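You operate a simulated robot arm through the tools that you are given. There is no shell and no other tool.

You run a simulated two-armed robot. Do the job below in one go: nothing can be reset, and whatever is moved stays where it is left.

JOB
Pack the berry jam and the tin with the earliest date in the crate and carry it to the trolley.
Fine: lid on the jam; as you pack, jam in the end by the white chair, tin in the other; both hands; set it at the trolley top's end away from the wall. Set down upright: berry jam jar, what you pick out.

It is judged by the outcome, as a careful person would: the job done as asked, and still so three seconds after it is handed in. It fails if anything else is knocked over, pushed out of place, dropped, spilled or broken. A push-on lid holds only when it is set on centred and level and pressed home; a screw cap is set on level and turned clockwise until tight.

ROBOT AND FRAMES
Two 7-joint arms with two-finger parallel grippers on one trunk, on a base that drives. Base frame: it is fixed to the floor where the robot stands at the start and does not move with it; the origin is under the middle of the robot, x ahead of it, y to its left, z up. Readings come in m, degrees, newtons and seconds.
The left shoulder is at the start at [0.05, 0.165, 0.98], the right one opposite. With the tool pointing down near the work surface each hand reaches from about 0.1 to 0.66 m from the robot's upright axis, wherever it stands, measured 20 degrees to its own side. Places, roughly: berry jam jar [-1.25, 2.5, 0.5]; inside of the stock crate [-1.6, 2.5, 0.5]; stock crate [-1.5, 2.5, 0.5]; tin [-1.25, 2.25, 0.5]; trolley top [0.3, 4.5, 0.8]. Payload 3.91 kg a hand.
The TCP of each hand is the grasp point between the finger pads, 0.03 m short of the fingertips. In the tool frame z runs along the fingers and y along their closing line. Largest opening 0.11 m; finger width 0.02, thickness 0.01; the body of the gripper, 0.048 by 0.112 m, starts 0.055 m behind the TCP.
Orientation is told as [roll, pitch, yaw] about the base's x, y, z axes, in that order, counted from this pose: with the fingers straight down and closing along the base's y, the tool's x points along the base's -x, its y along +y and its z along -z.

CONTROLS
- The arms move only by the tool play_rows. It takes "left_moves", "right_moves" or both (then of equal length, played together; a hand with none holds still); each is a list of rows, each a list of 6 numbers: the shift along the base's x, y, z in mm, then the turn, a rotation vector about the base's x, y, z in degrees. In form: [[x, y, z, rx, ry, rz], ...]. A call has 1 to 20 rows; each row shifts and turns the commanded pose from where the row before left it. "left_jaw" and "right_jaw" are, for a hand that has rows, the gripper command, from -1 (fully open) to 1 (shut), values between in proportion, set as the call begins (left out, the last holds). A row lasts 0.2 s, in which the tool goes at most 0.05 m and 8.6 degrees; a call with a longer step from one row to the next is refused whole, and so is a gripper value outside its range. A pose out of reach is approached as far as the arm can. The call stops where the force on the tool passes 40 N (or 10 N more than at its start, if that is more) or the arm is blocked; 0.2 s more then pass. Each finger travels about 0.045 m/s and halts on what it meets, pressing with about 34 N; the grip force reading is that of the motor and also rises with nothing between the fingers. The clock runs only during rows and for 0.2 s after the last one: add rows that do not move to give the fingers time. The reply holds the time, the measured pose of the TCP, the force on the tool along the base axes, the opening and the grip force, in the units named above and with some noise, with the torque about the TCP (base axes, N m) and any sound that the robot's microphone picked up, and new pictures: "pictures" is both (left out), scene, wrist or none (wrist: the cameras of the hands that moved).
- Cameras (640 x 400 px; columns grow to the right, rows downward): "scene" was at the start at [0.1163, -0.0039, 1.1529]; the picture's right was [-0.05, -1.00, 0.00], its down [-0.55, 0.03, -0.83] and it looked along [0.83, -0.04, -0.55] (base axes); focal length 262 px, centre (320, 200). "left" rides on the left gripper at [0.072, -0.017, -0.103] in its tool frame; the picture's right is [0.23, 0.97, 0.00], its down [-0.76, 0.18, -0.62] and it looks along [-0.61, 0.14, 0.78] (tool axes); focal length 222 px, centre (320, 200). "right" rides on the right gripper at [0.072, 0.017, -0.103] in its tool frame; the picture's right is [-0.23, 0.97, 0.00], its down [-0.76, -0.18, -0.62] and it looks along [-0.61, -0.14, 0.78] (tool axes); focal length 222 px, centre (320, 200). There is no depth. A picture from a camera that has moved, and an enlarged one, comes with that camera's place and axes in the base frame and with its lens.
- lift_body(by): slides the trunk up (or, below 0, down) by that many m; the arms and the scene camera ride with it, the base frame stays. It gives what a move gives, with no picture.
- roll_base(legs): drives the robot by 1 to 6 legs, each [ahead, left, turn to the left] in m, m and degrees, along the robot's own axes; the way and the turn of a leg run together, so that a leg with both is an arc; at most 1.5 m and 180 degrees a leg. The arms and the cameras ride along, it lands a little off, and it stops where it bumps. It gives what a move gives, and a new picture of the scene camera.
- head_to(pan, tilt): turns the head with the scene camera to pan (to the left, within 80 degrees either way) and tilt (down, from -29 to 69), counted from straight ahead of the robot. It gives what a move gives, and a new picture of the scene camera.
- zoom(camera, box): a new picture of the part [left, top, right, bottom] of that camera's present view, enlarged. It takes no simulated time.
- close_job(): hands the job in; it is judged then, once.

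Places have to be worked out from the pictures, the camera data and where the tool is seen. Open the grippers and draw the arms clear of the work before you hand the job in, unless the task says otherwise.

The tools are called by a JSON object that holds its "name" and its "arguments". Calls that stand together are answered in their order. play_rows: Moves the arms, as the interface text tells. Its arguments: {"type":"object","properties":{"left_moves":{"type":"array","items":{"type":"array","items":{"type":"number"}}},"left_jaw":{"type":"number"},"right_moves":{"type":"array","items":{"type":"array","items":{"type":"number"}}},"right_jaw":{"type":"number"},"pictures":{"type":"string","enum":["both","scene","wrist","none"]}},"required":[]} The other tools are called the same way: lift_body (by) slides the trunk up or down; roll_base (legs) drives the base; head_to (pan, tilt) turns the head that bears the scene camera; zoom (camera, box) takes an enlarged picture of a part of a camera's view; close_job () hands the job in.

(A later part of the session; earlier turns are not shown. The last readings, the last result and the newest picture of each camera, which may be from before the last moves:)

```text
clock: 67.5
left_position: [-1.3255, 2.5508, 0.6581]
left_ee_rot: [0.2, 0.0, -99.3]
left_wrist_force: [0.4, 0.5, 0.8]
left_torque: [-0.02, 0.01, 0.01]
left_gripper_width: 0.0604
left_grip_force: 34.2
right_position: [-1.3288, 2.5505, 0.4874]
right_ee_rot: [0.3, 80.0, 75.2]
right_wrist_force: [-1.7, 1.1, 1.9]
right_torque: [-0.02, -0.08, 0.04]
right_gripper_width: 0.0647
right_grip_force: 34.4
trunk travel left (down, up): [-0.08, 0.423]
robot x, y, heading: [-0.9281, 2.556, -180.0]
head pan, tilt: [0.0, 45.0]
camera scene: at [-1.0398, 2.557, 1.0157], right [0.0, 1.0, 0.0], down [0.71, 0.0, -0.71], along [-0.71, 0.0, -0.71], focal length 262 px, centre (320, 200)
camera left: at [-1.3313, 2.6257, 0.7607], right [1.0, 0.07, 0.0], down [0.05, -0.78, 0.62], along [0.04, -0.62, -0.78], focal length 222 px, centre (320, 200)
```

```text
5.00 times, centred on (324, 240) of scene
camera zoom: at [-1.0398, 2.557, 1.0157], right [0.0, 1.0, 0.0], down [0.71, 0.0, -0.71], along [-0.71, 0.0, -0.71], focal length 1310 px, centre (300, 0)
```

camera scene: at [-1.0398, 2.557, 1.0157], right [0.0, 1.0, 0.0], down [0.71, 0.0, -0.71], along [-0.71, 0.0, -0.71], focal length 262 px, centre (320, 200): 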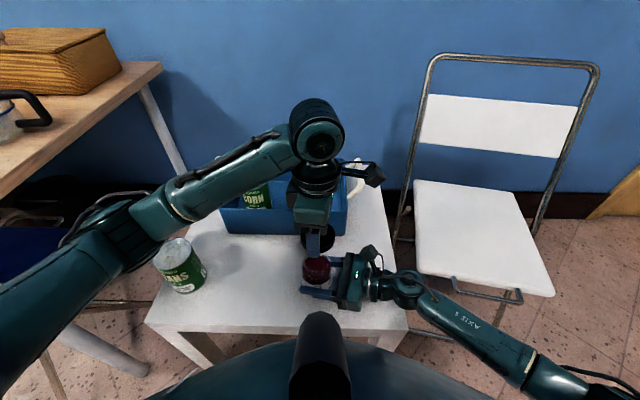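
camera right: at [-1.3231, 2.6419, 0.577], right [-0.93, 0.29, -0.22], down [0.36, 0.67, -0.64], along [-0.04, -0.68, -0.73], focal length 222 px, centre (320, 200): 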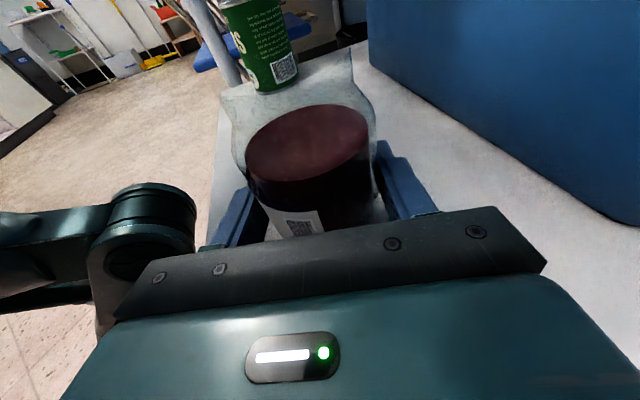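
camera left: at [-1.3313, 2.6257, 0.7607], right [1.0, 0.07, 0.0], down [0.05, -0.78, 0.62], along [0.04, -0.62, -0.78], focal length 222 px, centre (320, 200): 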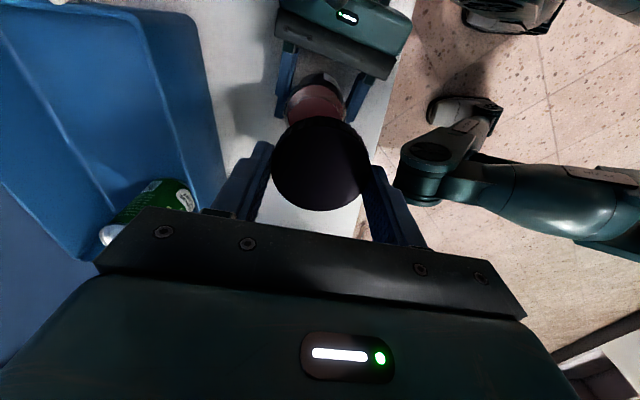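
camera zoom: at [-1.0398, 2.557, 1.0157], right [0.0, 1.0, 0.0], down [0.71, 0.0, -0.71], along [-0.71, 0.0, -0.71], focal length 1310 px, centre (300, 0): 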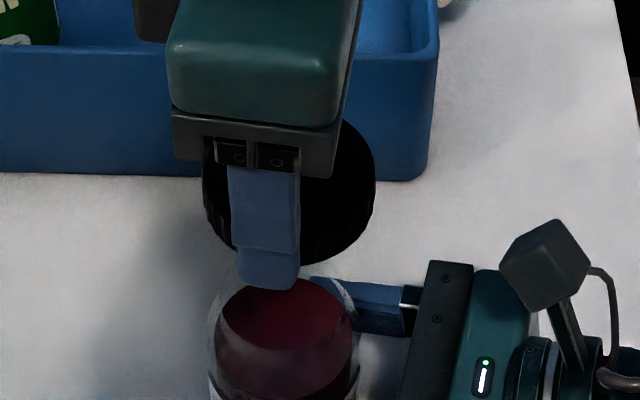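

Estimates agree that the cap must shift about −4 mm in x and −2 mm in y to be centred over the neck. I apply that and lower to just above the rim.

{"name": "play_rows", "arguments": {"left_moves": [[-4, -2, -10, 0, 0, 0], [0, 0, -25, 0, 0, 0], [0, 0, -25, 0, 0, 0], [0, 0, 0, 0, 0, 0], [0, 0, 0, 0, 0, 0]]}}

{"name": "zoom", "arguments": {"camera": "scene", "box": [270, 210, 366, 270]}}

{"name": "zoom", "arguments": {"camera": "right", "box": [160, 0, 480, 200]}}

```text
clock: 68.8
left_position: [-1.3298, 2.5487, 0.5965]
left_ee_rot: [0.1, 0.1, -99.4]
left_wrist_force: [-0.5, -0.5, 0.5]
left_torque: [-0.03, -0.04, 0.0]
left_gripper_width: 0.0602
left_grip_force: 34.1
right_position: [-1.3303, 2.5514, 0.4881]
right_ee_rot: [0.2, 80.0, 75.2]
right_wrist_force: [-0.8, 1.2, 2.3]
right_torque: [-0.02, -0.12, 0.03]
right_gripper_width: 0.0648
right_grip_force: 33.6
trunk travel left (down, up): [-0.08, 0.423]
robot x, y, heading: [-0.9269, 2.5561, -179.8]
head pan, tilt: [0.0, 45.0]
camera scene: at [-1.0398, 2.557, 1.0157], right [0.0, 1.0, 0.0], down [0.71, 0.0, -0.71], along [-0.71, 0.0, -0.71], focal length 262 px, centre (320, 200)
camera left: at [-1.3357, 2.6235, 0.7001], right [1.0, 0.07, 0.0], down [0.05, -0.78, 0.62], along [0.04, -0.62, -0.78], focal length 222 px, centre (320, 200)
```

scene: 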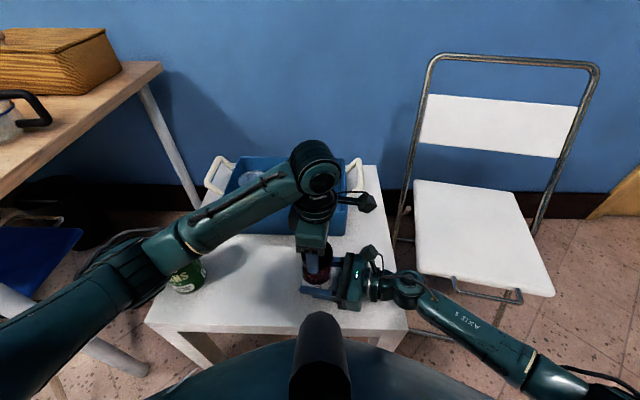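
left: 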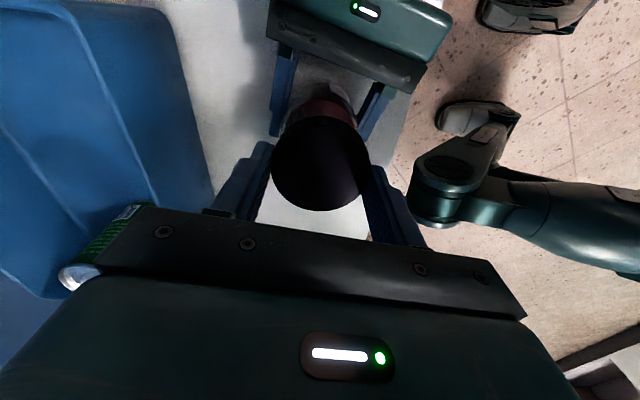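

```text
6.67 times, centred on (318, 240) of scene
camera zoom: at [-1.0398, 2.557, 1.0157], right [0.0, 1.0, 0.0], down [0.71, 0.0, -0.71], along [-0.71, 0.0, -0.71], focal length 1747 px, centre (333, -67)
```

zoom: 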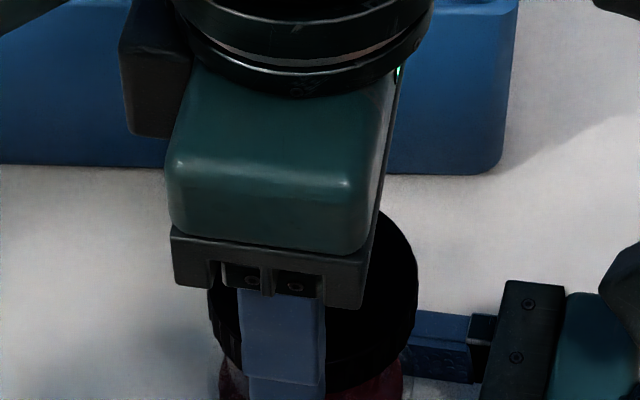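

```text
2.00 times, centred on (320, 100) of right
camera zoom: at [-1.323, 2.6418, 0.5769], right [-0.93, 0.29, -0.22], down [0.36, 0.67, -0.64], along [-0.04, -0.68, -0.73], focal length 444 px, centre (320, 400)
```

zoom: 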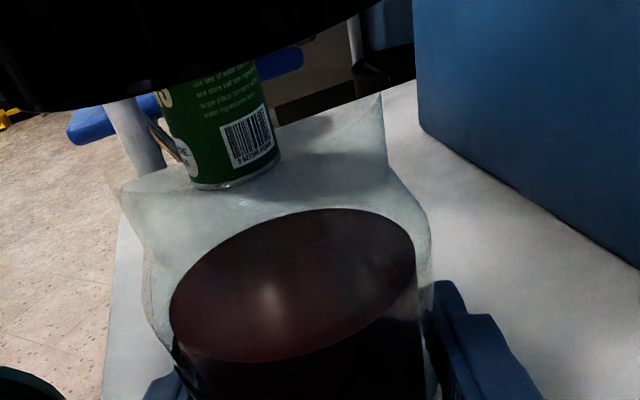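

The cap looks centred over the neck (~1.5 mm). I lower slowly to make contact.

{"name": "play_rows", "arguments": {"left_moves": [[0, 0, -6, 0, 0, 0], [0, 0, -3, 0, 0, 0], [0, 0, -2, 0, 0, 0], [0, 0, 0, 0, 0, 0]], "pictures": "none"}}

{"name": "zoom", "arguments": {"camera": "right", "box": [160, 0, 480, 200]}}

```text
clock: 69.8
left_position: [-1.3313, 2.5495, 0.5869]
left_ee_rot: [0.1, 0.1, -99.4]
left_wrist_force: [0.1, 0.0, 0.4]
left_torque: [-0.01, 0.01, 0.05]
left_gripper_width: 0.0599
left_grip_force: 33.9
right_position: [-1.33, 2.5517, 0.4884]
right_ee_rot: [0.1, 80.0, 75.3]
right_wrist_force: [0.0, 1.8, 1.5]
right_torque: [-0.04, -0.1, 0.04]
right_gripper_width: 0.065
right_grip_force: 33.7
trunk travel left (down, up): [-0.08, 0.423]
robot x, y, heading: [-0.9273, 2.5575, -179.8]
head pan, tilt: [0.0, 45.0]
```

```text
2.00 times, centred on (320, 100) of right
camera zoom: at [-1.323, 2.6418, 0.5769], right [-0.93, 0.29, -0.22], down [0.36, 0.67, -0.64], along [-0.04, -0.68, -0.73], focal length 444 px, centre (320, 400)
```

zoom: 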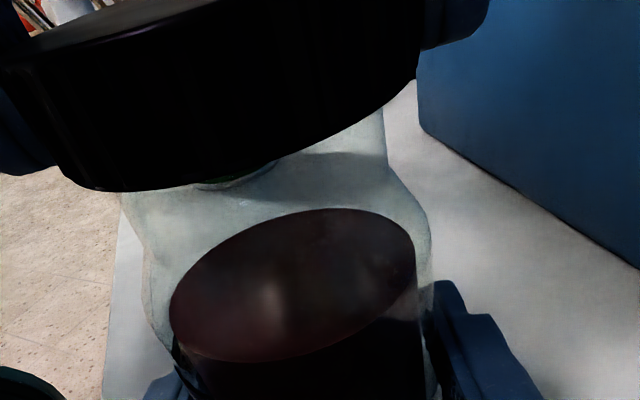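

Cap is just above the rim. I keep lowering in 2 mm steps until there is contact force.

{"name": "play_rows", "arguments": {"left_moves": [[0, 0, -2, 0, 0, 0], [0, 0, -2, 0, 0, 0], [0, 0, 0, 0, 0, 0]], "pictures": "none"}}

{"name": "play_rows", "arguments": {"left_moves": [[0, 0, -2, 0, 0, 0], [0, 0, -1, 0, 0, 0], [0, 0, 0, 0, 0, 0]], "pictures": "none"}}

```text
clock: 70.5
left_position: [-1.3297, 2.5492, 0.5833]
left_ee_rot: [0.1, 0.1, -99.4]
left_wrist_force: [0.0, 0.7, 0.1]
left_torque: [-0.02, -0.01, 0.03]
left_gripper_width: 0.0599
left_grip_force: 34.0
right_position: [-1.3299, 2.5502, 0.4886]
right_ee_rot: [0.2, 80.0, 75.2]
right_wrist_force: [0.1, 2.1, 3.8]
right_torque: [-0.07, -0.16, 0.09]
right_gripper_width: 0.0651
right_grip_force: 33.4
trunk travel left (down, up): [-0.08, 0.423]
robot x, y, heading: [-0.9253, 2.5582, -179.8]
head pan, tilt: [0.0, 45.0]
```

```text
clock: 71.3
left_position: [-1.329, 2.549, 0.5776]
left_ee_rot: [0.1, 0.1, -99.4]
left_wrist_force: [0.6, -0.1, -0.4]
left_torque: [0.02, -0.02, 0.0]
left_gripper_width: 0.0598
left_grip_force: 33.7
right_position: [-1.3289, 2.5506, 0.4876]
right_ee_rot: [0.1, 79.9, 75.2]
right_wrist_force: [-0.1, 1.0, 3.1]
right_torque: [-0.06, -0.17, 0.03]
right_gripper_width: 0.0653
right_grip_force: 34.1
trunk travel left (down, up): [-0.08, 0.423]
robot x, y, heading: [-0.9284, 2.5539, -179.8]
head pan, tilt: [0.0, 45.0]
```

{"name": "zoom", "arguments": {"camera": "right", "box": [160, 0, 480, 200]}}

{"name": "zoom", "arguments": {"camera": "left", "box": [200, 60, 440, 220]}}

```text
2.00 times, centred on (320, 100) of right
camera zoom: at [-1.3229, 2.6418, 0.5769], right [-0.93, 0.29, -0.22], down [0.36, 0.67, -0.64], along [-0.04, -0.68, -0.73], focal length 444 px, centre (320, 400)
```

zoom: 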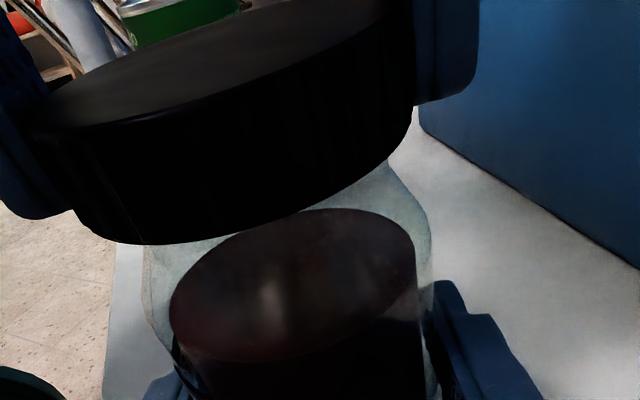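

```text
2.50 times, centred on (320, 140) of left
camera zoom: at [-1.3348, 2.6238, 0.6823], right [1.0, 0.07, 0.0], down [0.05, -0.78, 0.62], along [0.04, -0.62, -0.78], focal length 555 px, centre (320, 350)
```

zoom: 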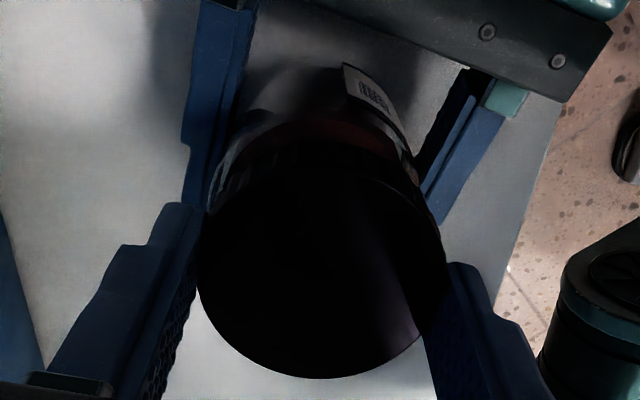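

The cap skirt already surrounds the neck with no force. I continue down until it seats on the thread/rim.

{"name": "play_rows", "arguments": {"left_moves": [[0, 0, -1.5, 0, 0, 0], [0, 0, -1.5, 0, 0, 0], [0, 0, 0, 0, 0, 0]], "pictures": "none"}}

{"name": "play_rows", "arguments": {"left_moves": [[0, 0, -1.5, 0, 0, 0], [0, 0, -1.5, 0, 0, 0], [0, 0, 0, 0, 0, 0]], "pictures": "none"}}

```text
clock: 72.2
left_position: [-1.3296, 2.5494, 0.5758]
left_ee_rot: [0.2, 0.2, -99.4]
left_wrist_force: [-0.3, 0.1, -0.1]
left_torque: [-0.03, 0.0, -0.02]
left_gripper_width: 0.0596
left_grip_force: 33.6
right_position: [-1.3297, 2.5507, 0.4881]
right_ee_rot: [0.2, 80.1, 75.2]
right_wrist_force: [0.0, -0.1, 2.1]
right_torque: [-0.05, -0.16, 0.05]
right_gripper_width: 0.0651
right_grip_force: 33.9
trunk travel left (down, up): [-0.08, 0.423]
robot x, y, heading: [-0.9272, 2.5565, -179.7]
head pan, tilt: [0.0, 45.0]
```

```text
clock: 73.0
left_position: [-1.3287, 2.5481, 0.5753]
left_ee_rot: [-0.1, 0.0, -99.3]
left_wrist_force: [-4.4, -14.8, 18.3]
left_torque: [-0.43, 0.16, -0.03]
left_gripper_width: 0.0597
left_grip_force: 33.6
right_position: [-1.3285, 2.5518, 0.4884]
right_ee_rot: [0.3, 79.9, 75.3]
right_wrist_force: [2.9, 6.1, -0.8]
right_torque: [-0.76, -0.21, -0.1]
right_gripper_width: 0.065
right_grip_force: 34.1
trunk travel left (down, up): [-0.08, 0.423]
robot x, y, heading: [-0.9303, 2.5554, -180.2]
head pan, tilt: [0.0, 45.0]
```

Contact: 18 N up with −15 N sideways in y, meaning the cap sits a touch too far +y. I nudge it −1.5 mm in y, −0.5 mm in x.

{"name": "play_rows", "arguments": {"left_moves": [[-0.5, -1.5, 0, 0, 0, 0], [0, 0, 0, 0, 0, 0]], "pictures": "none"}}

```text
clock: 73.5
left_position: [-1.3297, 2.5478, 0.5742]
left_ee_rot: [-0.1, 0.3, -99.4]
left_wrist_force: [-6.7, -5.7, 23.4]
left_torque: [-0.35, 0.31, 0.0]
left_gripper_width: 0.0598
left_grip_force: 34.0
right_position: [-1.3285, 2.5511, 0.488]
right_ee_rot: [0.7, 80.0, 75.7]
right_wrist_force: [1.2, 2.1, 0.6]
right_torque: [0.0, -0.25, -0.04]
right_gripper_width: 0.0651
right_grip_force: 33.8
trunk travel left (down, up): [-0.08, 0.423]
robot x, y, heading: [-0.9243, 2.5579, -179.9]
head pan, tilt: [0.0, 45.0]
```

Side load is reduced. The cap now rests on the neck, so I release slightly, centre the left TCP on the jar axis (y≈2.551), and regrip so turning won't wobble.

{"name": "play_rows", "arguments": {"left_moves": [[-0.5, -0.5, 1, 0, 0, 0], [0, 0, 0, 0, 0, 0], [0, 0, 0, 0, 0, 0]], "left_jaw": -0.3, "pictures": "wrist"}}

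{"name": "zoom", "arguments": {"camera": "right", "box": [160, 0, 480, 200]}}

{"name": "zoom", "arguments": {"camera": "left", "box": [200, 60, 440, 220]}}

```text
clock: 74.3
left_position: [-1.3301, 2.5483, 0.5747]
left_ee_rot: [0.2, 0.1, -99.5]
left_wrist_force: [0.0, 0.3, 0.1]
left_torque: [-0.04, 0.01, 0.0]
left_gripper_width: 0.0715
left_grip_force: 0.2
right_position: [-1.3288, 2.5501, 0.4884]
right_ee_rot: [0.1, 80.0, 75.1]
right_wrist_force: [0.1, -1.8, 0.8]
right_torque: [0.05, -0.07, -0.04]
right_gripper_width: 0.065
right_grip_force: 33.9
trunk travel left (down, up): [-0.08, 0.423]
robot x, y, heading: [-0.9249, 2.5571, -179.9]
head pan, tilt: [0.0, 45.0]
camera left: at [-1.3356, 2.6218, 0.6777], right [1.0, 0.06, 0.0], down [0.05, -0.78, 0.62], along [0.04, -0.62, -0.78], focal length 222 px, centre (320, 200)
```

left: 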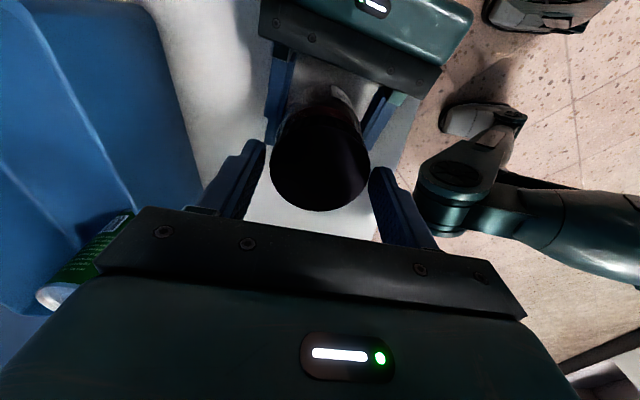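

```text
2.00 times, centred on (320, 100) of right
camera zoom: at [-1.323, 2.6416, 0.5769], right [-0.93, 0.29, -0.22], down [0.36, 0.67, -0.64], along [-0.04, -0.68, -0.73], focal length 444 px, centre (320, 400)
```

zoom: 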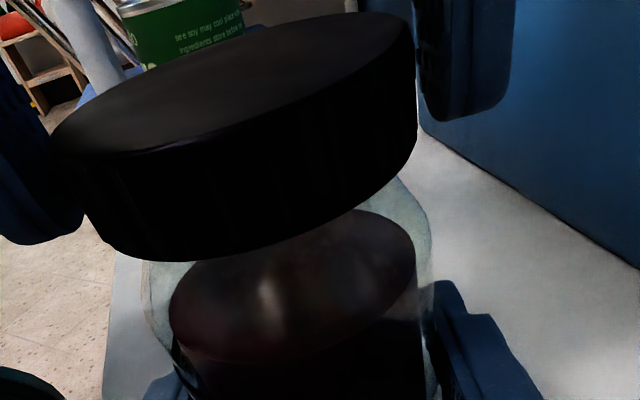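

```text
2.50 times, centred on (320, 140) of left
camera zoom: at [-1.3356, 2.6218, 0.6777], right [1.0, 0.06, 0.0], down [0.05, -0.78, 0.62], along [0.04, -0.62, -0.78], focal length 555 px, centre (320, 350)
```

zoom: 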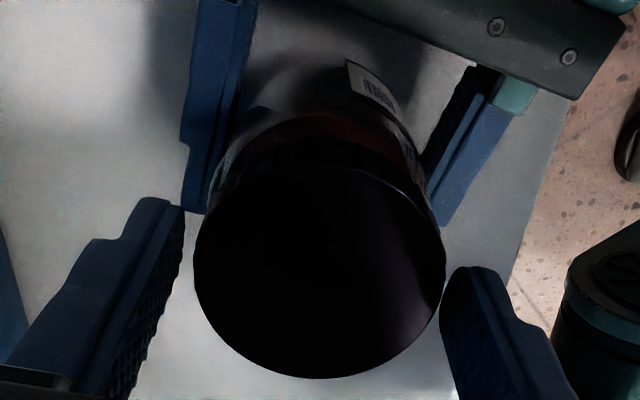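

The cap sits level on the neck at ≈(-1.331, 2.550). I centre, regrip, and begin turning clockwise (negative about z) 40° with light downward pressure.

{"name": "play_rows", "arguments": {"left_moves": [[-0.5, 1.5, 0, 0, 0, 0], [0, 0, 0, 0, 0, 0], [0, 0, 0, 0, 0, 0], [0, 0, 0, 0, 0, 0]], "left_jaw": 1, "pictures": "none"}}

{"name": "play_rows", "arguments": {"left_moves": [[0, 0, -1, 0, 0, 0], [0, 0, 0, 0, 0, -8], [0, 0, 0, 0, 0, -8], [0, 0, 0, 0, 0, -8], [0, 0, 0, 0, 0, -8], [0, 0, 0, 0, 0, -8], [0, 0, 0, 0, 0, 0]], "pictures": "wrist"}}

```text
clock: 75.3
left_position: [-1.3302, 2.5488, 0.574]
left_ee_rot: [0.3, 0.1, -99.4]
left_wrist_force: [1.5, -5.3, -0.6]
left_torque: [-0.1, 0.03, 0.0]
left_gripper_width: 0.0598
left_grip_force: 34.0
right_position: [-1.329, 2.5496, 0.4875]
right_ee_rot: [0.1, 80.0, 75.2]
right_wrist_force: [0.4, 5.0, 2.2]
right_torque: [-0.25, -0.21, -0.03]
right_gripper_width: 0.065
right_grip_force: 33.8
trunk travel left (down, up): [-0.08, 0.423]
robot x, y, heading: [-0.9247, 2.5572, -179.8]
head pan, tilt: [0.0, 45.0]
```

```text
clock: 77.0
left_position: [-1.3321, 2.5485, 0.5748]
left_ee_rot: [0.2, 0.2, -139.7]
left_wrist_force: [6.0, -1.6, -4.0]
left_torque: [-0.08, -0.12, -0.03]
left_gripper_width: 0.0595
left_grip_force: 34.4
right_position: [-1.3296, 2.5505, 0.4884]
right_ee_rot: [0.1, 80.2, 75.2]
right_wrist_force: [-6.2, 1.4, 0.4]
right_torque: [-0.02, -0.38, 0.04]
right_gripper_width: 0.065
right_grip_force: 34.2
trunk travel left (down, up): [-0.08, 0.423]
robot x, y, heading: [-0.9286, 2.557, -179.9]
head pan, tilt: [0.0, 45.0]
camera left: at [-1.2881, 2.6084, 0.6778], right [0.8, -0.59, 0.0], down [-0.47, -0.63, 0.62], along [-0.37, -0.5, -0.78], focal length 222 px, centre (320, 200)
```

left: 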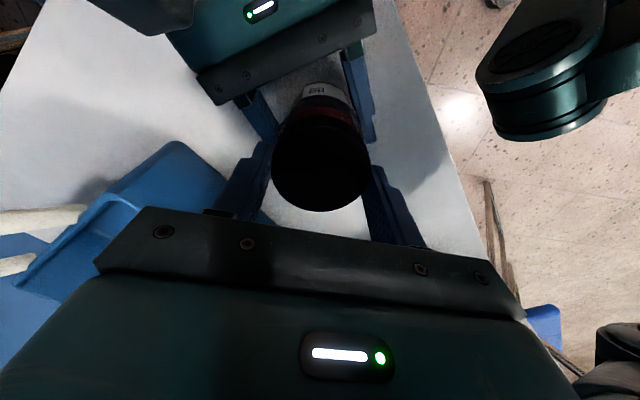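

The thread is pulling the cap down (−4 N on the hand), so it's engaging. I continue turning clockwise 80° while following down ~1.5 mm.

{"name": "play_rows", "arguments": {"left_moves": [[1, 0, -1, 0, 0, 0], [0, 0, -0.2, 0, 0, -8], [0, 0, -0.2, 0, 0, -8], [0, 0, -0.2, 0, 0, -8], [0, 0, -0.2, 0, 0, -8], [0, 0, -0.2, 0, 0, -8], [0, 0, 0, 0, 0, 0]], "pictures": "none"}}

{"name": "play_rows", "arguments": {"left_moves": [[0, 0, -0.2, 0, 0, -8], [0, 0, -0.2, 0, 0, -8], [0, 0, -0.2, 0, 0, -8], [0, 0, -0.2, 0, 0, -8], [0, 0, -0.2, 0, 0, -8], [0, 0, 0, 0, 0, 0]], "pictures": "none"}}

```text
clock: 78.5
left_position: [-1.3305, 2.549, 0.5731]
left_ee_rot: [0.0, -0.2, -179.5]
left_wrist_force: [-8.5, 6.3, 10.3]
left_torque: [0.05, 0.0, -0.05]
left_gripper_width: 0.0595
left_grip_force: 33.8
right_position: [-1.3284, 2.5491, 0.487]
right_ee_rot: [0.1, 80.0, 75.2]
right_wrist_force: [3.0, -3.5, -0.1]
right_torque: [0.73, 0.45, 0.2]
right_gripper_width: 0.0649
right_grip_force: 33.9
trunk travel left (down, up): [-0.08, 0.423]
robot x, y, heading: [-0.9298, 2.5575, -180.1]
head pan, tilt: [0.0, 45.0]
```

```text
clock: 80.0
left_position: [-1.3299, 2.5497, 0.5719]
left_ee_rot: [0.1, 0.0, 140.5]
left_wrist_force: [-0.1, 10.5, 23.2]
left_torque: [0.37, -0.19, -0.02]
left_gripper_width: 0.0593
left_grip_force: 34.0
right_position: [-1.3281, 2.5504, 0.4879]
right_ee_rot: [0.1, 79.8, 75.1]
right_wrist_force: [5.0, -11.2, -3.6]
right_torque: [0.32, -0.27, 0.24]
right_gripper_width: 0.0651
right_grip_force: 33.4
trunk travel left (down, up): [-0.08, 0.423]
robot x, y, heading: [-0.9264, 2.5548, -180.0]
head pan, tilt: [0.0, 45.0]
```

Now the downward push is 23 N, so I stop descending, nudge +1 mm in y, and continue turning 40°.

{"name": "play_rows", "arguments": {"left_moves": [[0, 1, 0, 0, 0, -8], [0, 0, 0, 0, 0, -8], [0, 0, 0, 0, 0, -8], [0, 0, 0, 0, 0, -8], [0, 0, 0, 0, 0, -8], [0, 0, 0, 0, 0, 0]], "pictures": "wrist"}}

{"name": "zoom", "arguments": {"camera": "right", "box": [160, 0, 480, 200]}}

```text
clock: 81.3
left_position: [-1.3295, 2.5498, 0.5709]
left_ee_rot: [0.1, 0.1, 100.5]
left_wrist_force: [2.2, 6.6, 21.0]
left_torque: [0.32, -0.1, -0.02]
left_gripper_width: 0.0593
left_grip_force: 34.2
right_position: [-1.3284, 2.5514, 0.4882]
right_ee_rot: [0.2, 80.0, 75.2]
right_wrist_force: [4.5, -9.2, -4.5]
right_torque: [-0.09, -0.58, 0.06]
right_gripper_width: 0.0648
right_grip_force: 34.4
trunk travel left (down, up): [-0.08, 0.423]
robot x, y, heading: [-0.9286, 2.5547, -179.9]
head pan, tilt: [0.0, 45.0]
camera left: at [-1.3004, 2.4826, 0.6746], right [-0.92, -0.4, 0.0], down [-0.31, 0.72, 0.62], along [-0.25, 0.57, -0.78], focal length 222 px, centre (320, 200)
```

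left: 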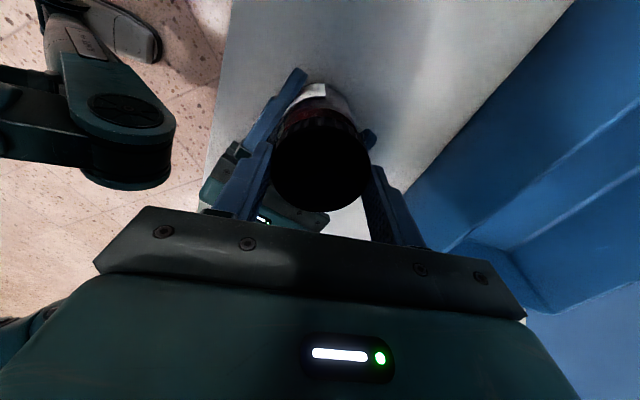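

```text
2.00 times, centred on (320, 100) of right
camera zoom: at [-1.3227, 2.6418, 0.577], right [-0.93, 0.29, -0.22], down [0.36, 0.67, -0.64], along [-0.04, -0.68, -0.73], focal length 444 px, centre (320, 400)
```

zoom: 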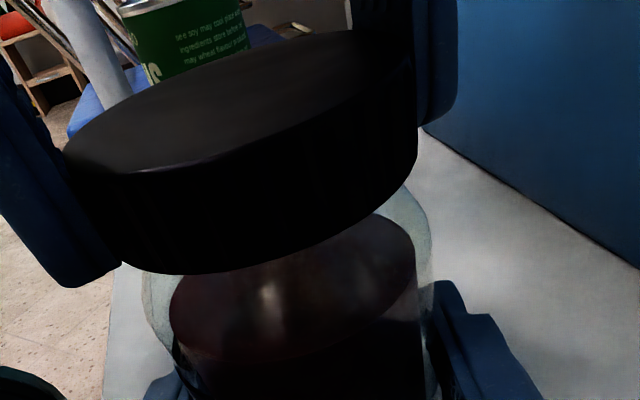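

The cap has descended evenly. I continue clockwise another 40° to see the wrist's limit and watch for tightening torque.

{"name": "play_rows", "arguments": {"left_moves": [[0, 0, -0.3, 0, 0, -8], [0, 0, 0, 0, 0, -8], [0, 0, -0.3, 0, 0, -8], [0, 0, 0, 0, 0, -8], [0, 0, -0.3, 0, 0, -8], [0, 0, 0, 0, 0, 0]], "pictures": "none"}}

```text
clock: 82.8
left_position: [-1.3296, 2.5493, 0.5703]
left_ee_rot: [0.1, 0.1, 60.5]
left_wrist_force: [-3.4, 9.7, 15.9]
left_torque: [0.29, 0.1, -0.03]
left_gripper_width: 0.0597
left_grip_force: 33.7
right_position: [-1.3295, 2.5508, 0.4877]
right_ee_rot: [0.5, 80.0, 75.5]
right_wrist_force: [5.5, -5.8, -2.4]
right_torque: [0.35, -0.07, 0.16]
right_gripper_width: 0.0648
right_grip_force: 33.9
trunk travel left (down, up): [-0.08, 0.423]
robot x, y, heading: [-0.9249, 2.5584, -179.6]
head pan, tilt: [0.0, 45.0]
```

No tightening torque yet and it keeps descending. I continue another 40°.

{"name": "play_rows", "arguments": {"left_moves": [[0, 0.5, -0.3, 0, 0, -8], [0, 0, 0, 0, 0, -8], [0, 0, -0.3, 0, 0, -8], [0, 0, 0, 0, 0, -8], [0, 0, -0.3, 0, 0, -8], [0, 0, 0, 0, 0, 0]], "pictures": "both"}}

```text
clock: 84.2
left_position: [-1.3314, 2.5504, 0.5688]
left_ee_rot: [0.0, 0.2, 20.5]
left_wrist_force: [5.6, -7.9, 22.5]
left_torque: [-0.2, -0.05, -0.03]
left_gripper_width: 0.0595
left_grip_force: 34.0
right_position: [-1.3305, 2.5522, 0.4889]
right_ee_rot: [0.5, 80.0, 75.4]
right_wrist_force: [-1.8, 3.6, -3.7]
right_torque: [-0.79, -0.73, 0.01]
right_gripper_width: 0.0647
right_grip_force: 33.9
trunk travel left (down, up): [-0.08, 0.423]
robot x, y, heading: [-0.925, 2.5554, -179.8]
head pan, tilt: [0.0, 45.0]
camera scene: at [-1.0391, 2.5569, 1.0158], right [0.0, 1.0, 0.0], down [0.71, 0.0, -0.71], along [-0.71, 0.0, -0.71], focal length 262 px, centre (320, 200)
camera left: at [-1.392, 2.5092, 0.6734], right [-0.55, 0.83, 0.0], down [0.65, 0.43, 0.62], along [0.52, 0.34, -0.78], focal length 222 px, centre (320, 200)
```

scene: 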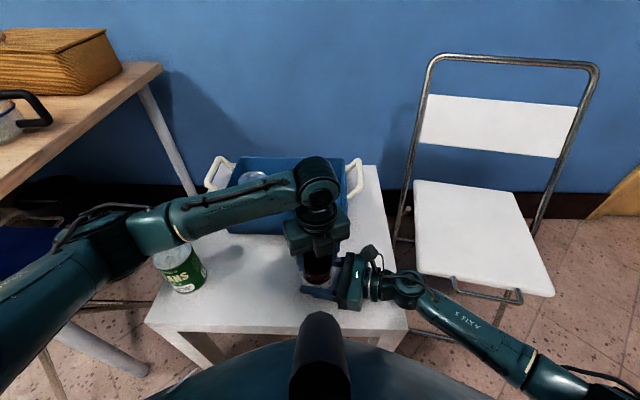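
left: 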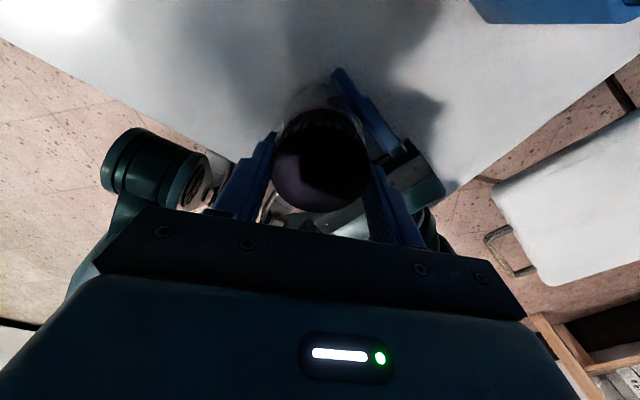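

240° turned, still descending smoothly. Another 40° clockwise.

{"name": "play_rows", "arguments": {"left_moves": [[0, 0, 0, 0, 0, -8], [0, 0, 0, 0, 0, -8], [0, 0, -0.3, 0, 0, -8], [0, 0, 0, 0, 0, -8], [0, 0, -0.3, 0, 0, -8], [0, 0, 0, 0, 0, 0]], "pictures": "none"}}

```text
clock: 85.5
left_position: [-1.3302, 2.5508, 0.57]
left_ee_rot: [0.3, 0.1, -19.6]
left_wrist_force: [6.3, -4.1, 12.6]
left_torque: [-0.13, -0.14, 0.72]
left_gripper_width: 0.0593
left_grip_force: 34.0
right_position: [-1.3307, 2.5493, 0.4895]
right_ee_rot: [1.1, 80.1, 75.9]
right_wrist_force: [-9.3, 2.7, -1.0]
right_torque: [-0.12, -0.11, -0.62]
right_gripper_width: 0.0646
right_grip_force: 33.6
trunk travel left (down, up): [-0.08, 0.423]
robot x, y, heading: [-0.9296, 2.5585, -179.8]
head pan, tilt: [0.0, 45.0]
```

Torque jumped to 0.72 N·m — it's tightening. I turn a little more to make it tight.

{"name": "play_rows", "arguments": {"left_moves": [[0, 0, 0, 0, 0, -6], [0, 0, 0, 0, 0, -6], [0, 0, 0, 0, 0, 0]], "pictures": "none"}}

```text
clock: 86.3
left_position: [-1.3288, 2.5518, 0.5696]
left_ee_rot: [0.2, 0.1, -31.5]
left_wrist_force: [6.7, -0.5, 8.6]
left_torque: [0.11, -0.12, 0.78]
left_gripper_width: 0.0591
left_grip_force: 33.5
right_position: [-1.3292, 2.5516, 0.4891]
right_ee_rot: [0.1, 80.2, 75.2]
right_wrist_force: [-4.5, 3.3, 2.4]
right_torque: [-0.18, -0.65, -0.57]
right_gripper_width: 0.0652
right_grip_force: 33.9
trunk travel left (down, up): [-0.08, 0.423]
robot x, y, heading: [-0.9254, 2.5563, -179.8]
head pan, tilt: [0.0, 45.0]
```

Torque holds at ~0.78 N·m (slip plateau), meaning the cap is tight. One more small turn to be sure, then view.

{"name": "play_rows", "arguments": {"left_moves": [[0, 0, 0, 0, 0, -7], [0, 0, 0, 0, 0, -7], [0, 0, 0, 0, 0, 0]], "pictures": "both"}}

{"name": "zoom", "arguments": {"camera": "right", "box": [160, 0, 480, 200]}}

```text
clock: 87.2
left_position: [-1.3294, 2.5502, 0.5699]
left_ee_rot: [0.1, 0.1, -45.5]
left_wrist_force: [9.4, -0.1, 7.8]
left_torque: [-0.02, -0.56, 0.96]
left_gripper_width: 0.0593
left_grip_force: 33.8
right_position: [-1.3295, 2.5516, 0.489]
right_ee_rot: [0.9, 80.1, 75.9]
right_wrist_force: [-7.5, -3.3, 0.8]
right_torque: [-0.09, 0.1, -0.87]
right_gripper_width: 0.0646
right_grip_force: 33.6
trunk travel left (down, up): [-0.08, 0.423]
robot x, y, heading: [-0.9242, 2.558, -179.8]
head pan, tilt: [0.0, 45.0]
camera scene: at [-1.0393, 2.5568, 1.0157], right [0.0, 1.0, 0.0], down [0.71, 0.0, -0.71], along [-0.71, 0.0, -0.71], focal length 262 px, centre (320, 200)
camera left: at [-1.3929, 2.5905, 0.6727], right [0.54, 0.84, 0.0], down [0.66, -0.42, 0.62], along [0.53, -0.33, -0.78], focal length 222 px, centre (320, 200)
```

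scene: 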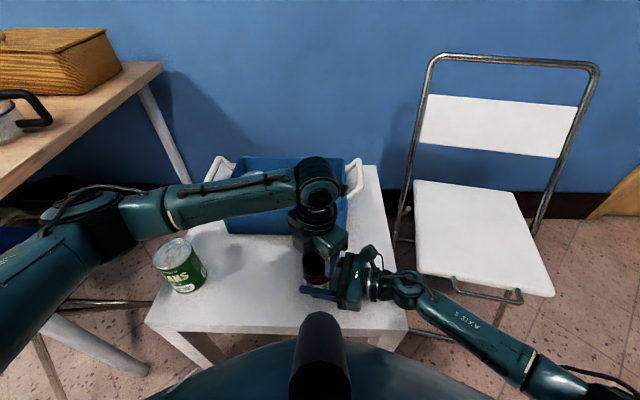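
left: 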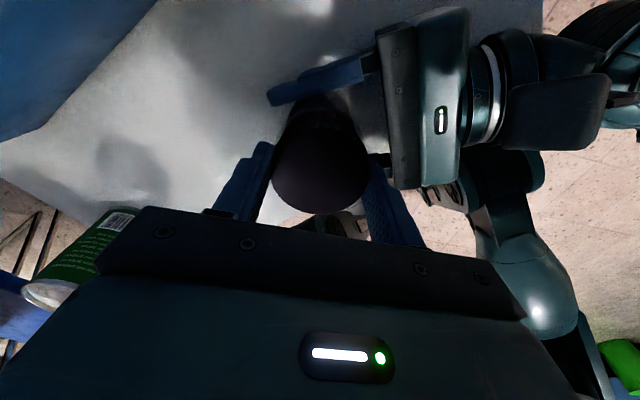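

```text
2.00 times, centred on (320, 100) of right
camera zoom: at [-1.3228, 2.6414, 0.5775], right [-0.93, 0.29, -0.22], down [0.36, 0.67, -0.64], along [-0.04, -0.68, -0.73], focal length 444 px, centre (320, 400)
```

zoom: 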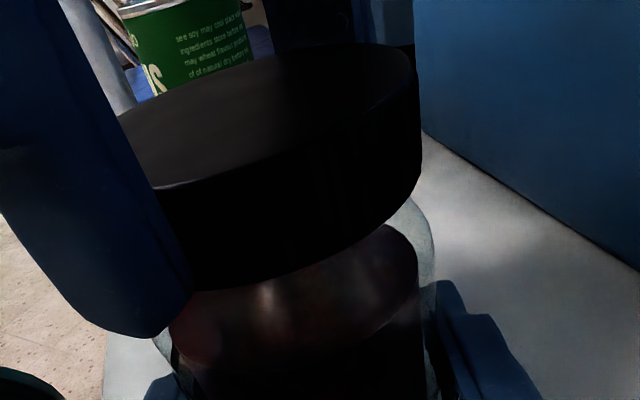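

Torque reached 0.96 N·m and the cap sits level: tight. I open the left fingers slightly and lift straight up.

{"name": "play_rows", "arguments": {"left_moves": [[0, 0, 0, 0, 0, 3], [0, 0, 0, 0, 0, 0], [0, 0, 0, 0, 0, 0], [0, 0, 0, 0, 0, 0]], "left_jaw": -0.5, "pictures": "none"}}

{"name": "play_rows", "arguments": {"left_moves": [[0, 0, 20, 0, 0, 0], [0, 0, 40, 0, 0, 0], [0, 0, 40, 0, 0, 0], [0, -30, 20, 0, 0, 0], [0, -40, 0, 0, 0, 0], [0, -40, 0, 0, 0, 0], [0, 0, 0, 0, 0, 0]], "pictures": "both"}}

{"name": "zoom", "arguments": {"camera": "right", "box": [160, 0, 480, 200]}}

{"name": "zoom", "arguments": {"camera": "scene", "box": [270, 230, 398, 310]}}

```text
clock: 88.2
left_position: [-1.3304, 2.5497, 0.5684]
left_ee_rot: [0.1, 0.1, -42.4]
left_wrist_force: [0.1, -0.9, -1.3]
left_torque: [-0.02, -0.01, -0.06]
left_gripper_width: 0.0823
left_grip_force: 0.1
right_position: [-1.3288, 2.5501, 0.4886]
right_ee_rot: [0.3, 80.0, 75.3]
right_wrist_force: [0.4, -1.1, 9.1]
right_torque: [0.03, 0.28, 0.01]
right_gripper_width: 0.0648
right_grip_force: 34.2
trunk travel left (down, up): [-0.08, 0.423]
robot x, y, heading: [-0.9268, 2.5578, -179.9]
head pan, tilt: [0.0, 45.0]
```

```text
clock: 89.8
left_position: [-1.3306, 2.4401, 0.6884]
left_ee_rot: [0.2, 0.1, -42.5]
left_wrist_force: [0.3, 0.0, -1.3]
left_torque: [0.0, 0.0, -0.02]
left_gripper_width: 0.0824
left_grip_force: 0.1
right_position: [-1.3292, 2.5502, 0.489]
right_ee_rot: [0.4, 80.1, 75.4]
right_wrist_force: [3.8, -1.3, 8.1]
right_torque: [-0.25, 0.02, 0.07]
right_gripper_width: 0.0645
right_grip_force: 34.3
trunk travel left (down, up): [-0.08, 0.423]
robot x, y, heading: [-0.9307, 2.5566, -179.8]
head pan, tilt: [0.0, 45.0]
camera scene: at [-1.0393, 2.557, 1.0157], right [0.0, 1.0, 0.0], down [0.71, 0.0, -0.71], along [-0.71, 0.0, -0.71], focal length 262 px, centre (320, 200)
camera left: at [-1.3966, 2.4763, 0.7925], right [0.49, 0.87, 0.0], down [0.68, -0.38, 0.62], along [0.54, -0.3, -0.78], focal length 222 px, centre (320, 200)
```

scene: 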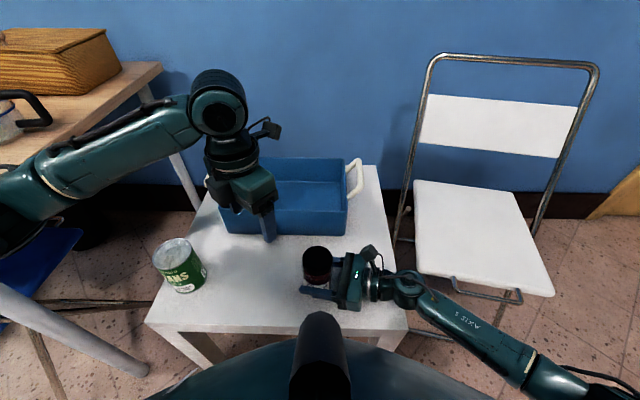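
left: 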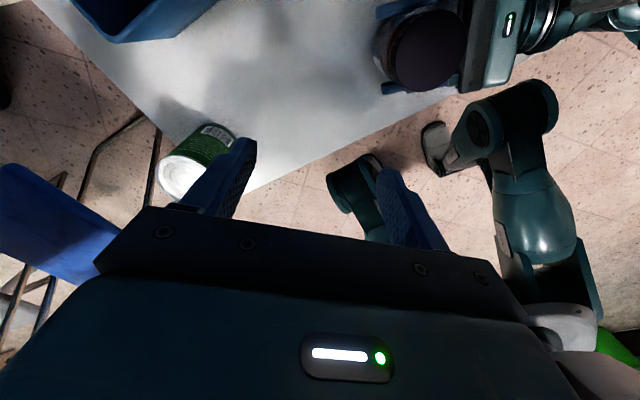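

```text
2.00 times, centred on (320, 100) of right
camera zoom: at [-1.3228, 2.6417, 0.5773], right [-0.93, 0.29, -0.22], down [0.36, 0.67, -0.64], along [-0.04, -0.68, -0.73], focal length 444 px, centre (320, 400)
```

zoom: 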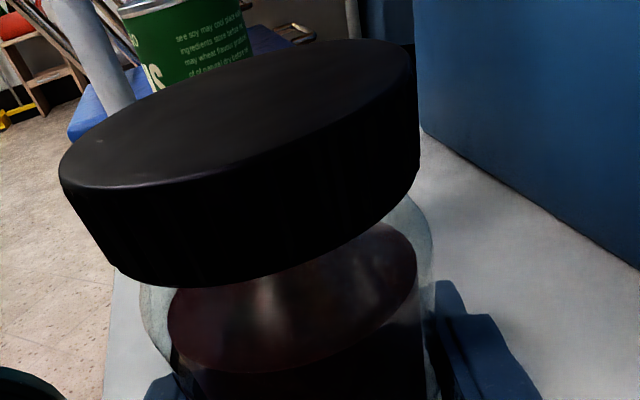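

```text
5.00 times, centred on (334, 270) of scene
camera zoom: at [-1.0393, 2.557, 1.0157], right [0.0, 1.0, 0.0], down [0.71, 0.0, -0.71], along [-0.71, 0.0, -0.71], focal length 1310 px, centre (250, -150)
```

zoom: 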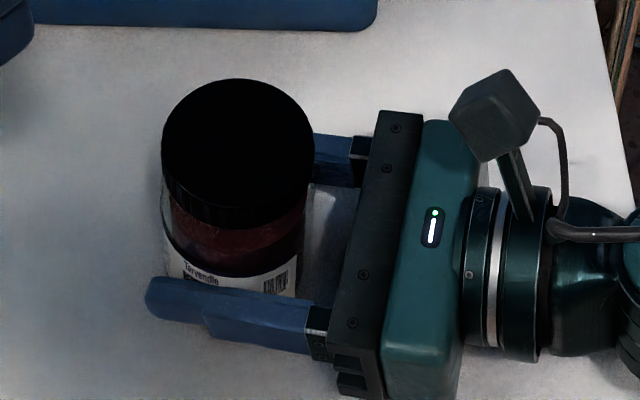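

The cap is on, level and tight. I release the jar with the right hand and retreat along its approach line, while the left hand starts unwinding its wrist.

{"name": "play_rows", "arguments": {"right_moves": [[0, 0, 0, 0, 0, 0], [0, 0, 0, 0, 0, 0], [0, 0, 0, 0, 0, 0], [0, 0, 0, 0, 0, 0], [0, 0, 0, 0, 0, 0], [4, 16, 0, 0, 0, 0], [8, 32, 0, 0, 0, 0], [8, 32, 0, 0, 0, 0], [8, 32, 0, 0, 0, 0], [6, 25, 0, 0, 0, 0], [0, 20, 20, 0, 0, 0], [0, 20, 30, 0, 0, 0], [0, 0, 30, 0, 0, 0], [0, 0, 30, 0, 0, 0], [0, 0, 0, 0, 0, 0]], "left_moves": [[0, 0, 0, 0, 0, 8.2], [0, 0, 0, 0, 0, 8.2], [0, 0, 0, 0, 0, 8.2], [0, 0, 0, 0, 0, 8.2], [0, 0, 0, 0, 0, 8.2], [0, 0, 0, 0, 0, 8.2], [0, 0, 0, 0, 0, 8.2], [0, 0, 0, 0, 0, 8.2], [0, 0, 0, 0, 0, 8.2], [0, 0, 0, 0, 0, 8.2], [0, 0, 0, 0, 0, 8.2], [0, 0, 0, 0, 0, 8.2], [0, 0, 0, 0, 0, 8.2], [0, 0, 0, 0, 0, 8.2], [0, 0, 0, 0, 0, 8.2]], "right_jaw": -1, "pictures": "scene"}}

```text
clock: 93.0
left_position: [-1.3296, 2.4389, 0.6891]
left_ee_rot: [0.2, 0.1, 80.8]
left_wrist_force: [0.4, -0.4, 0.1]
left_torque: [-0.04, -0.02, 0.0]
left_gripper_width: 0.0824
left_grip_force: 0.1
right_position: [-1.2931, 2.7264, 0.5991]
right_ee_rot: [0.0, 80.1, 75.2]
right_wrist_force: [0.0, 0.7, 0.2]
right_torque: [0.02, -0.03, 0.01]
right_gripper_width: 0.1101
right_grip_force: 0.0
trunk travel left (down, up): [-0.08, 0.423]
robot x, y, heading: [-0.9296, 2.5572, -180.0]
head pan, tilt: [0.0, 45.0]
camera scene: at [-1.0399, 2.557, 1.0156], right [0.0, 1.0, 0.0], down [0.71, 0.0, -0.71], along [-0.71, 0.0, -0.71], focal length 262 px, centre (320, 200)
```

scene: 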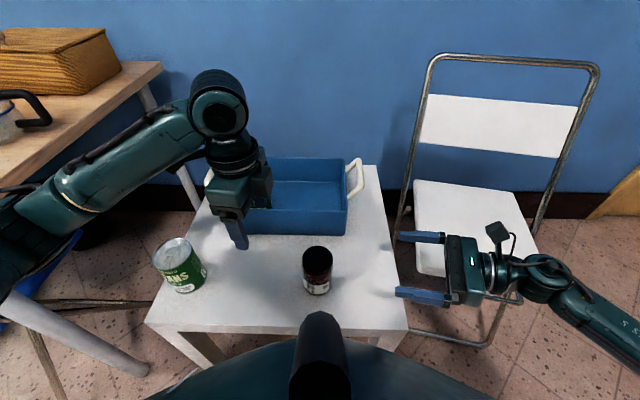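

Clear of the jar. I bring the right hand back to pointing down and finish unwinding the left wrist.

{"name": "play_rows", "arguments": {"right_moves": [[0, 0, 5, 7.73, -2.07, 0], [0, 0, 5, 7.73, -2.07, 0], [0, 0, 5, 7.73, -2.07, 0], [0, 0, 5, 7.73, -2.07, 0], [0, 0, 5, 7.73, -2.07, 0], [0, 0, 5, 7.73, -2.07, 0], [0, 0, 5, 7.73, -2.07, 0], [0, 0, 5, 7.73, -2.07, 0], [0, 0, 5, 7.73, -2.07, 0], [0, 0, 5, 7.73, -2.07, 0], [0, 0, 0, 0, 0, 8.2], [0, 0, 0, 0, 0, 8.2], [0, 0, 0, 0, 0, 8.2], [0, 0, 0, 0, 0, 8.2], [0, 0, 0, 0, 0, 8.2], [0, 0, 0, 0, 0, 8.2], [0, 0, 0, 0, 0, 8.2], [0, 0, 0, 0, 0, 8.2], [0, 0, 0, 0, 0, 8.2], [0, 0, 0, 0, 0, 0]], "left_moves": [[0, 0, 0, 0, 0, 8.25], [0, 0, 0, 0, 0, 8.25], [0, 0, 0, 0, 0, 8.25], [0, 0, 0, 0, 0, 8.25], [0, 0, 0, 0, 0, 8.25], [0, 0, 0, 0, 0, 8.25], [0, 0, 0, 0, 0, 8.25], [0, 0, 0, 0, 0, 8.25], [0, 0, 0, 0, 0, 8.25], [0, 0, 0, 0, 0, 8.25], [0, 0, 0, 0, 0, 8.25], [0, 0, 0, 0, 0, 8.25], [0, 0, 0, 0, 0, 0], [0, 0, 0, 0, 0, 0], [0, 0, 0, 0, 0, 0], [0, 0, 0, 0, 0, 0], [0, 0, 0, 0, 0, 0], [0, 0, 0, 0, 0, 0], [0, 0, 0, 0, 0, 0], [0, 0, 0, 0, 0, 0]], "pictures": "scene"}}

```text
clock: 97.2
left_position: [-1.3303, 2.4399, 0.6897]
left_ee_rot: [0.1, 0.1, 179.6]
left_wrist_force: [-1.0, 0.0, 0.5]
left_torque: [0.02, 0.01, -0.01]
left_gripper_width: 0.0827
left_grip_force: 0.0
right_position: [-1.2949, 2.7286, 0.6501]
right_ee_rot: [0.0, 0.0, 148.8]
right_wrist_force: [0.7, 1.1, -0.4]
right_torque: [-0.03, 0.03, -0.01]
right_gripper_width: 0.1099
right_grip_force: 0.0
trunk travel left (down, up): [-0.08, 0.423]
robot x, y, heading: [-0.9261, 2.5569, -179.9]
head pan, tilt: [0.0, 45.0]
camera scene: at [-1.0399, 2.557, 1.0156], right [0.0, 1.0, 0.0], down [0.71, 0.0, -0.71], along [-0.71, 0.0, -0.71], focal length 262 px, centre (320, 200)
```

scene: 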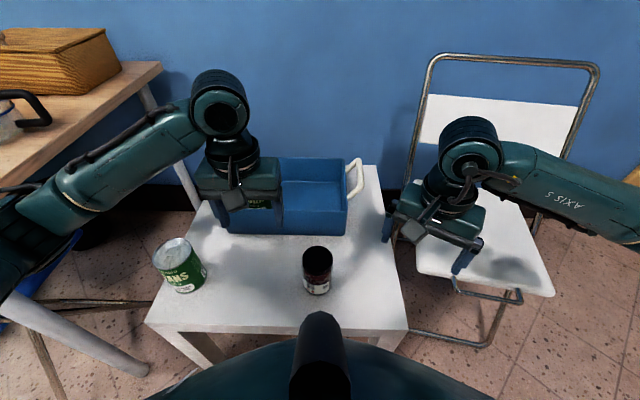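

Now the left hand moves aside to −y and the right hand comes over the jar, squared up, for a top-down grasp.

{"name": "play_rows", "arguments": {"right_moves": [[0, 0, 0, 0, 0, 7.8], [-7, -36, 0, 0, 0, 7.8], [-7, -36, 0, 0, 0, 7.8], [-7, -36, 0, 0, 0, 7.8], [-7, -36, 0, 0, 0, 0], [-6.3, -34.4, 0, 0, 0, 0], [0, 0, 0, 0, 0, 0]], "left_moves": [[0, -35, 0, 0, 0, 0], [0, -35, 0, 0, 0, 0], [0, -35, 0, 0, 0, 0], [0, -30, 0, 0, 0, 0], [0, 0, 0, 0, 0, 0], [0, 0, 0, 0, 0, 0], [0, 0, 0, 0, 0, 0]], "right_jaw": -1}}

```text
clock: 98.8
left_position: [-1.3319, 2.3063, 0.6909]
left_ee_rot: [0.1, 0.1, 179.6]
left_wrist_force: [-0.6, 0.1, 0.8]
left_torque: [-0.02, -0.01, -0.04]
left_gripper_width: 0.0824
left_grip_force: 0.0
right_position: [-1.328, 2.5465, 0.6541]
right_ee_rot: [0.0, 0.1, -179.8]
right_wrist_force: [0.7, 0.3, -0.5]
right_torque: [-0.01, 0.0, 0.0]
right_gripper_width: 0.1102
right_grip_force: 0.1
trunk travel left (down, up): [-0.08, 0.423]
robot x, y, heading: [-0.9292, 2.56, -179.8]
head pan, tilt: [0.0, 45.0]
camera scene: at [-1.0399, 2.5569, 1.0156], right [0.0, 1.0, 0.0], down [0.71, 0.0, -0.71], along [-0.71, 0.0, -0.71], focal length 262 px, centre (320, 200)
camera right: at [-1.2555, 2.53, 0.7574], right [-0.23, -0.97, 0.0], down [-0.76, 0.18, 0.62], along [-0.61, 0.14, -0.78], focal length 222 px, centre (320, 200)
camera left: at [-1.26, 2.3224, 0.794], right [0.22, -0.98, 0.0], down [-0.76, -0.17, 0.62], along [-0.61, -0.14, -0.78], focal length 222 px, centre (320, 200)
```

scene: 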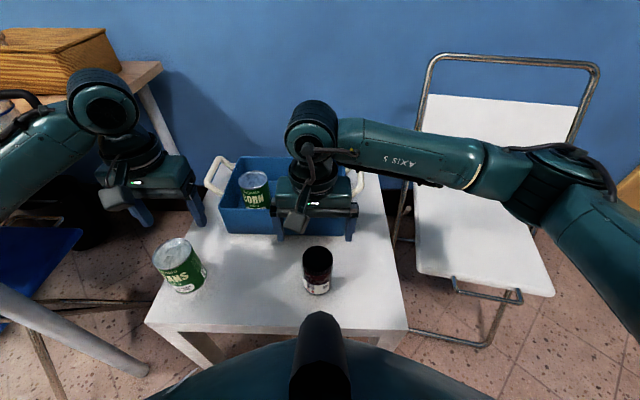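
right: 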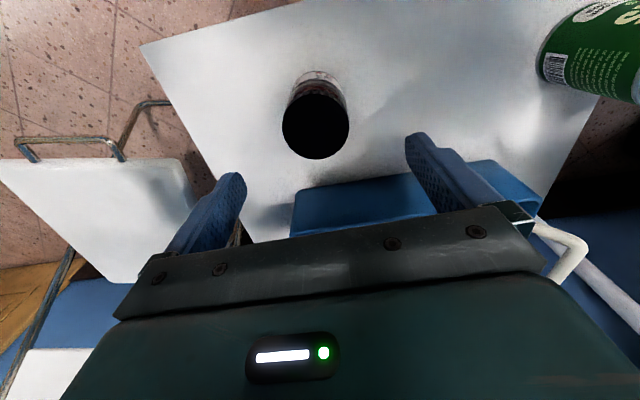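
left: 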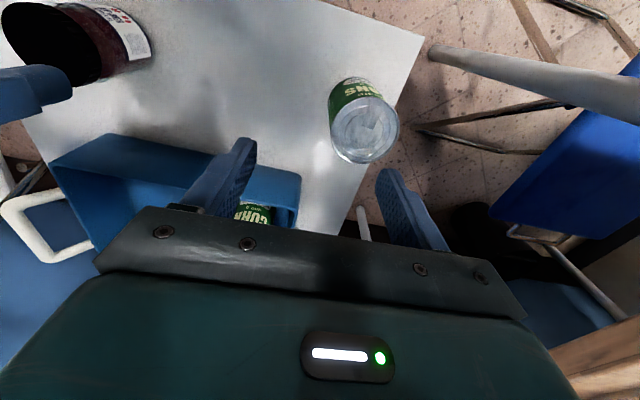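

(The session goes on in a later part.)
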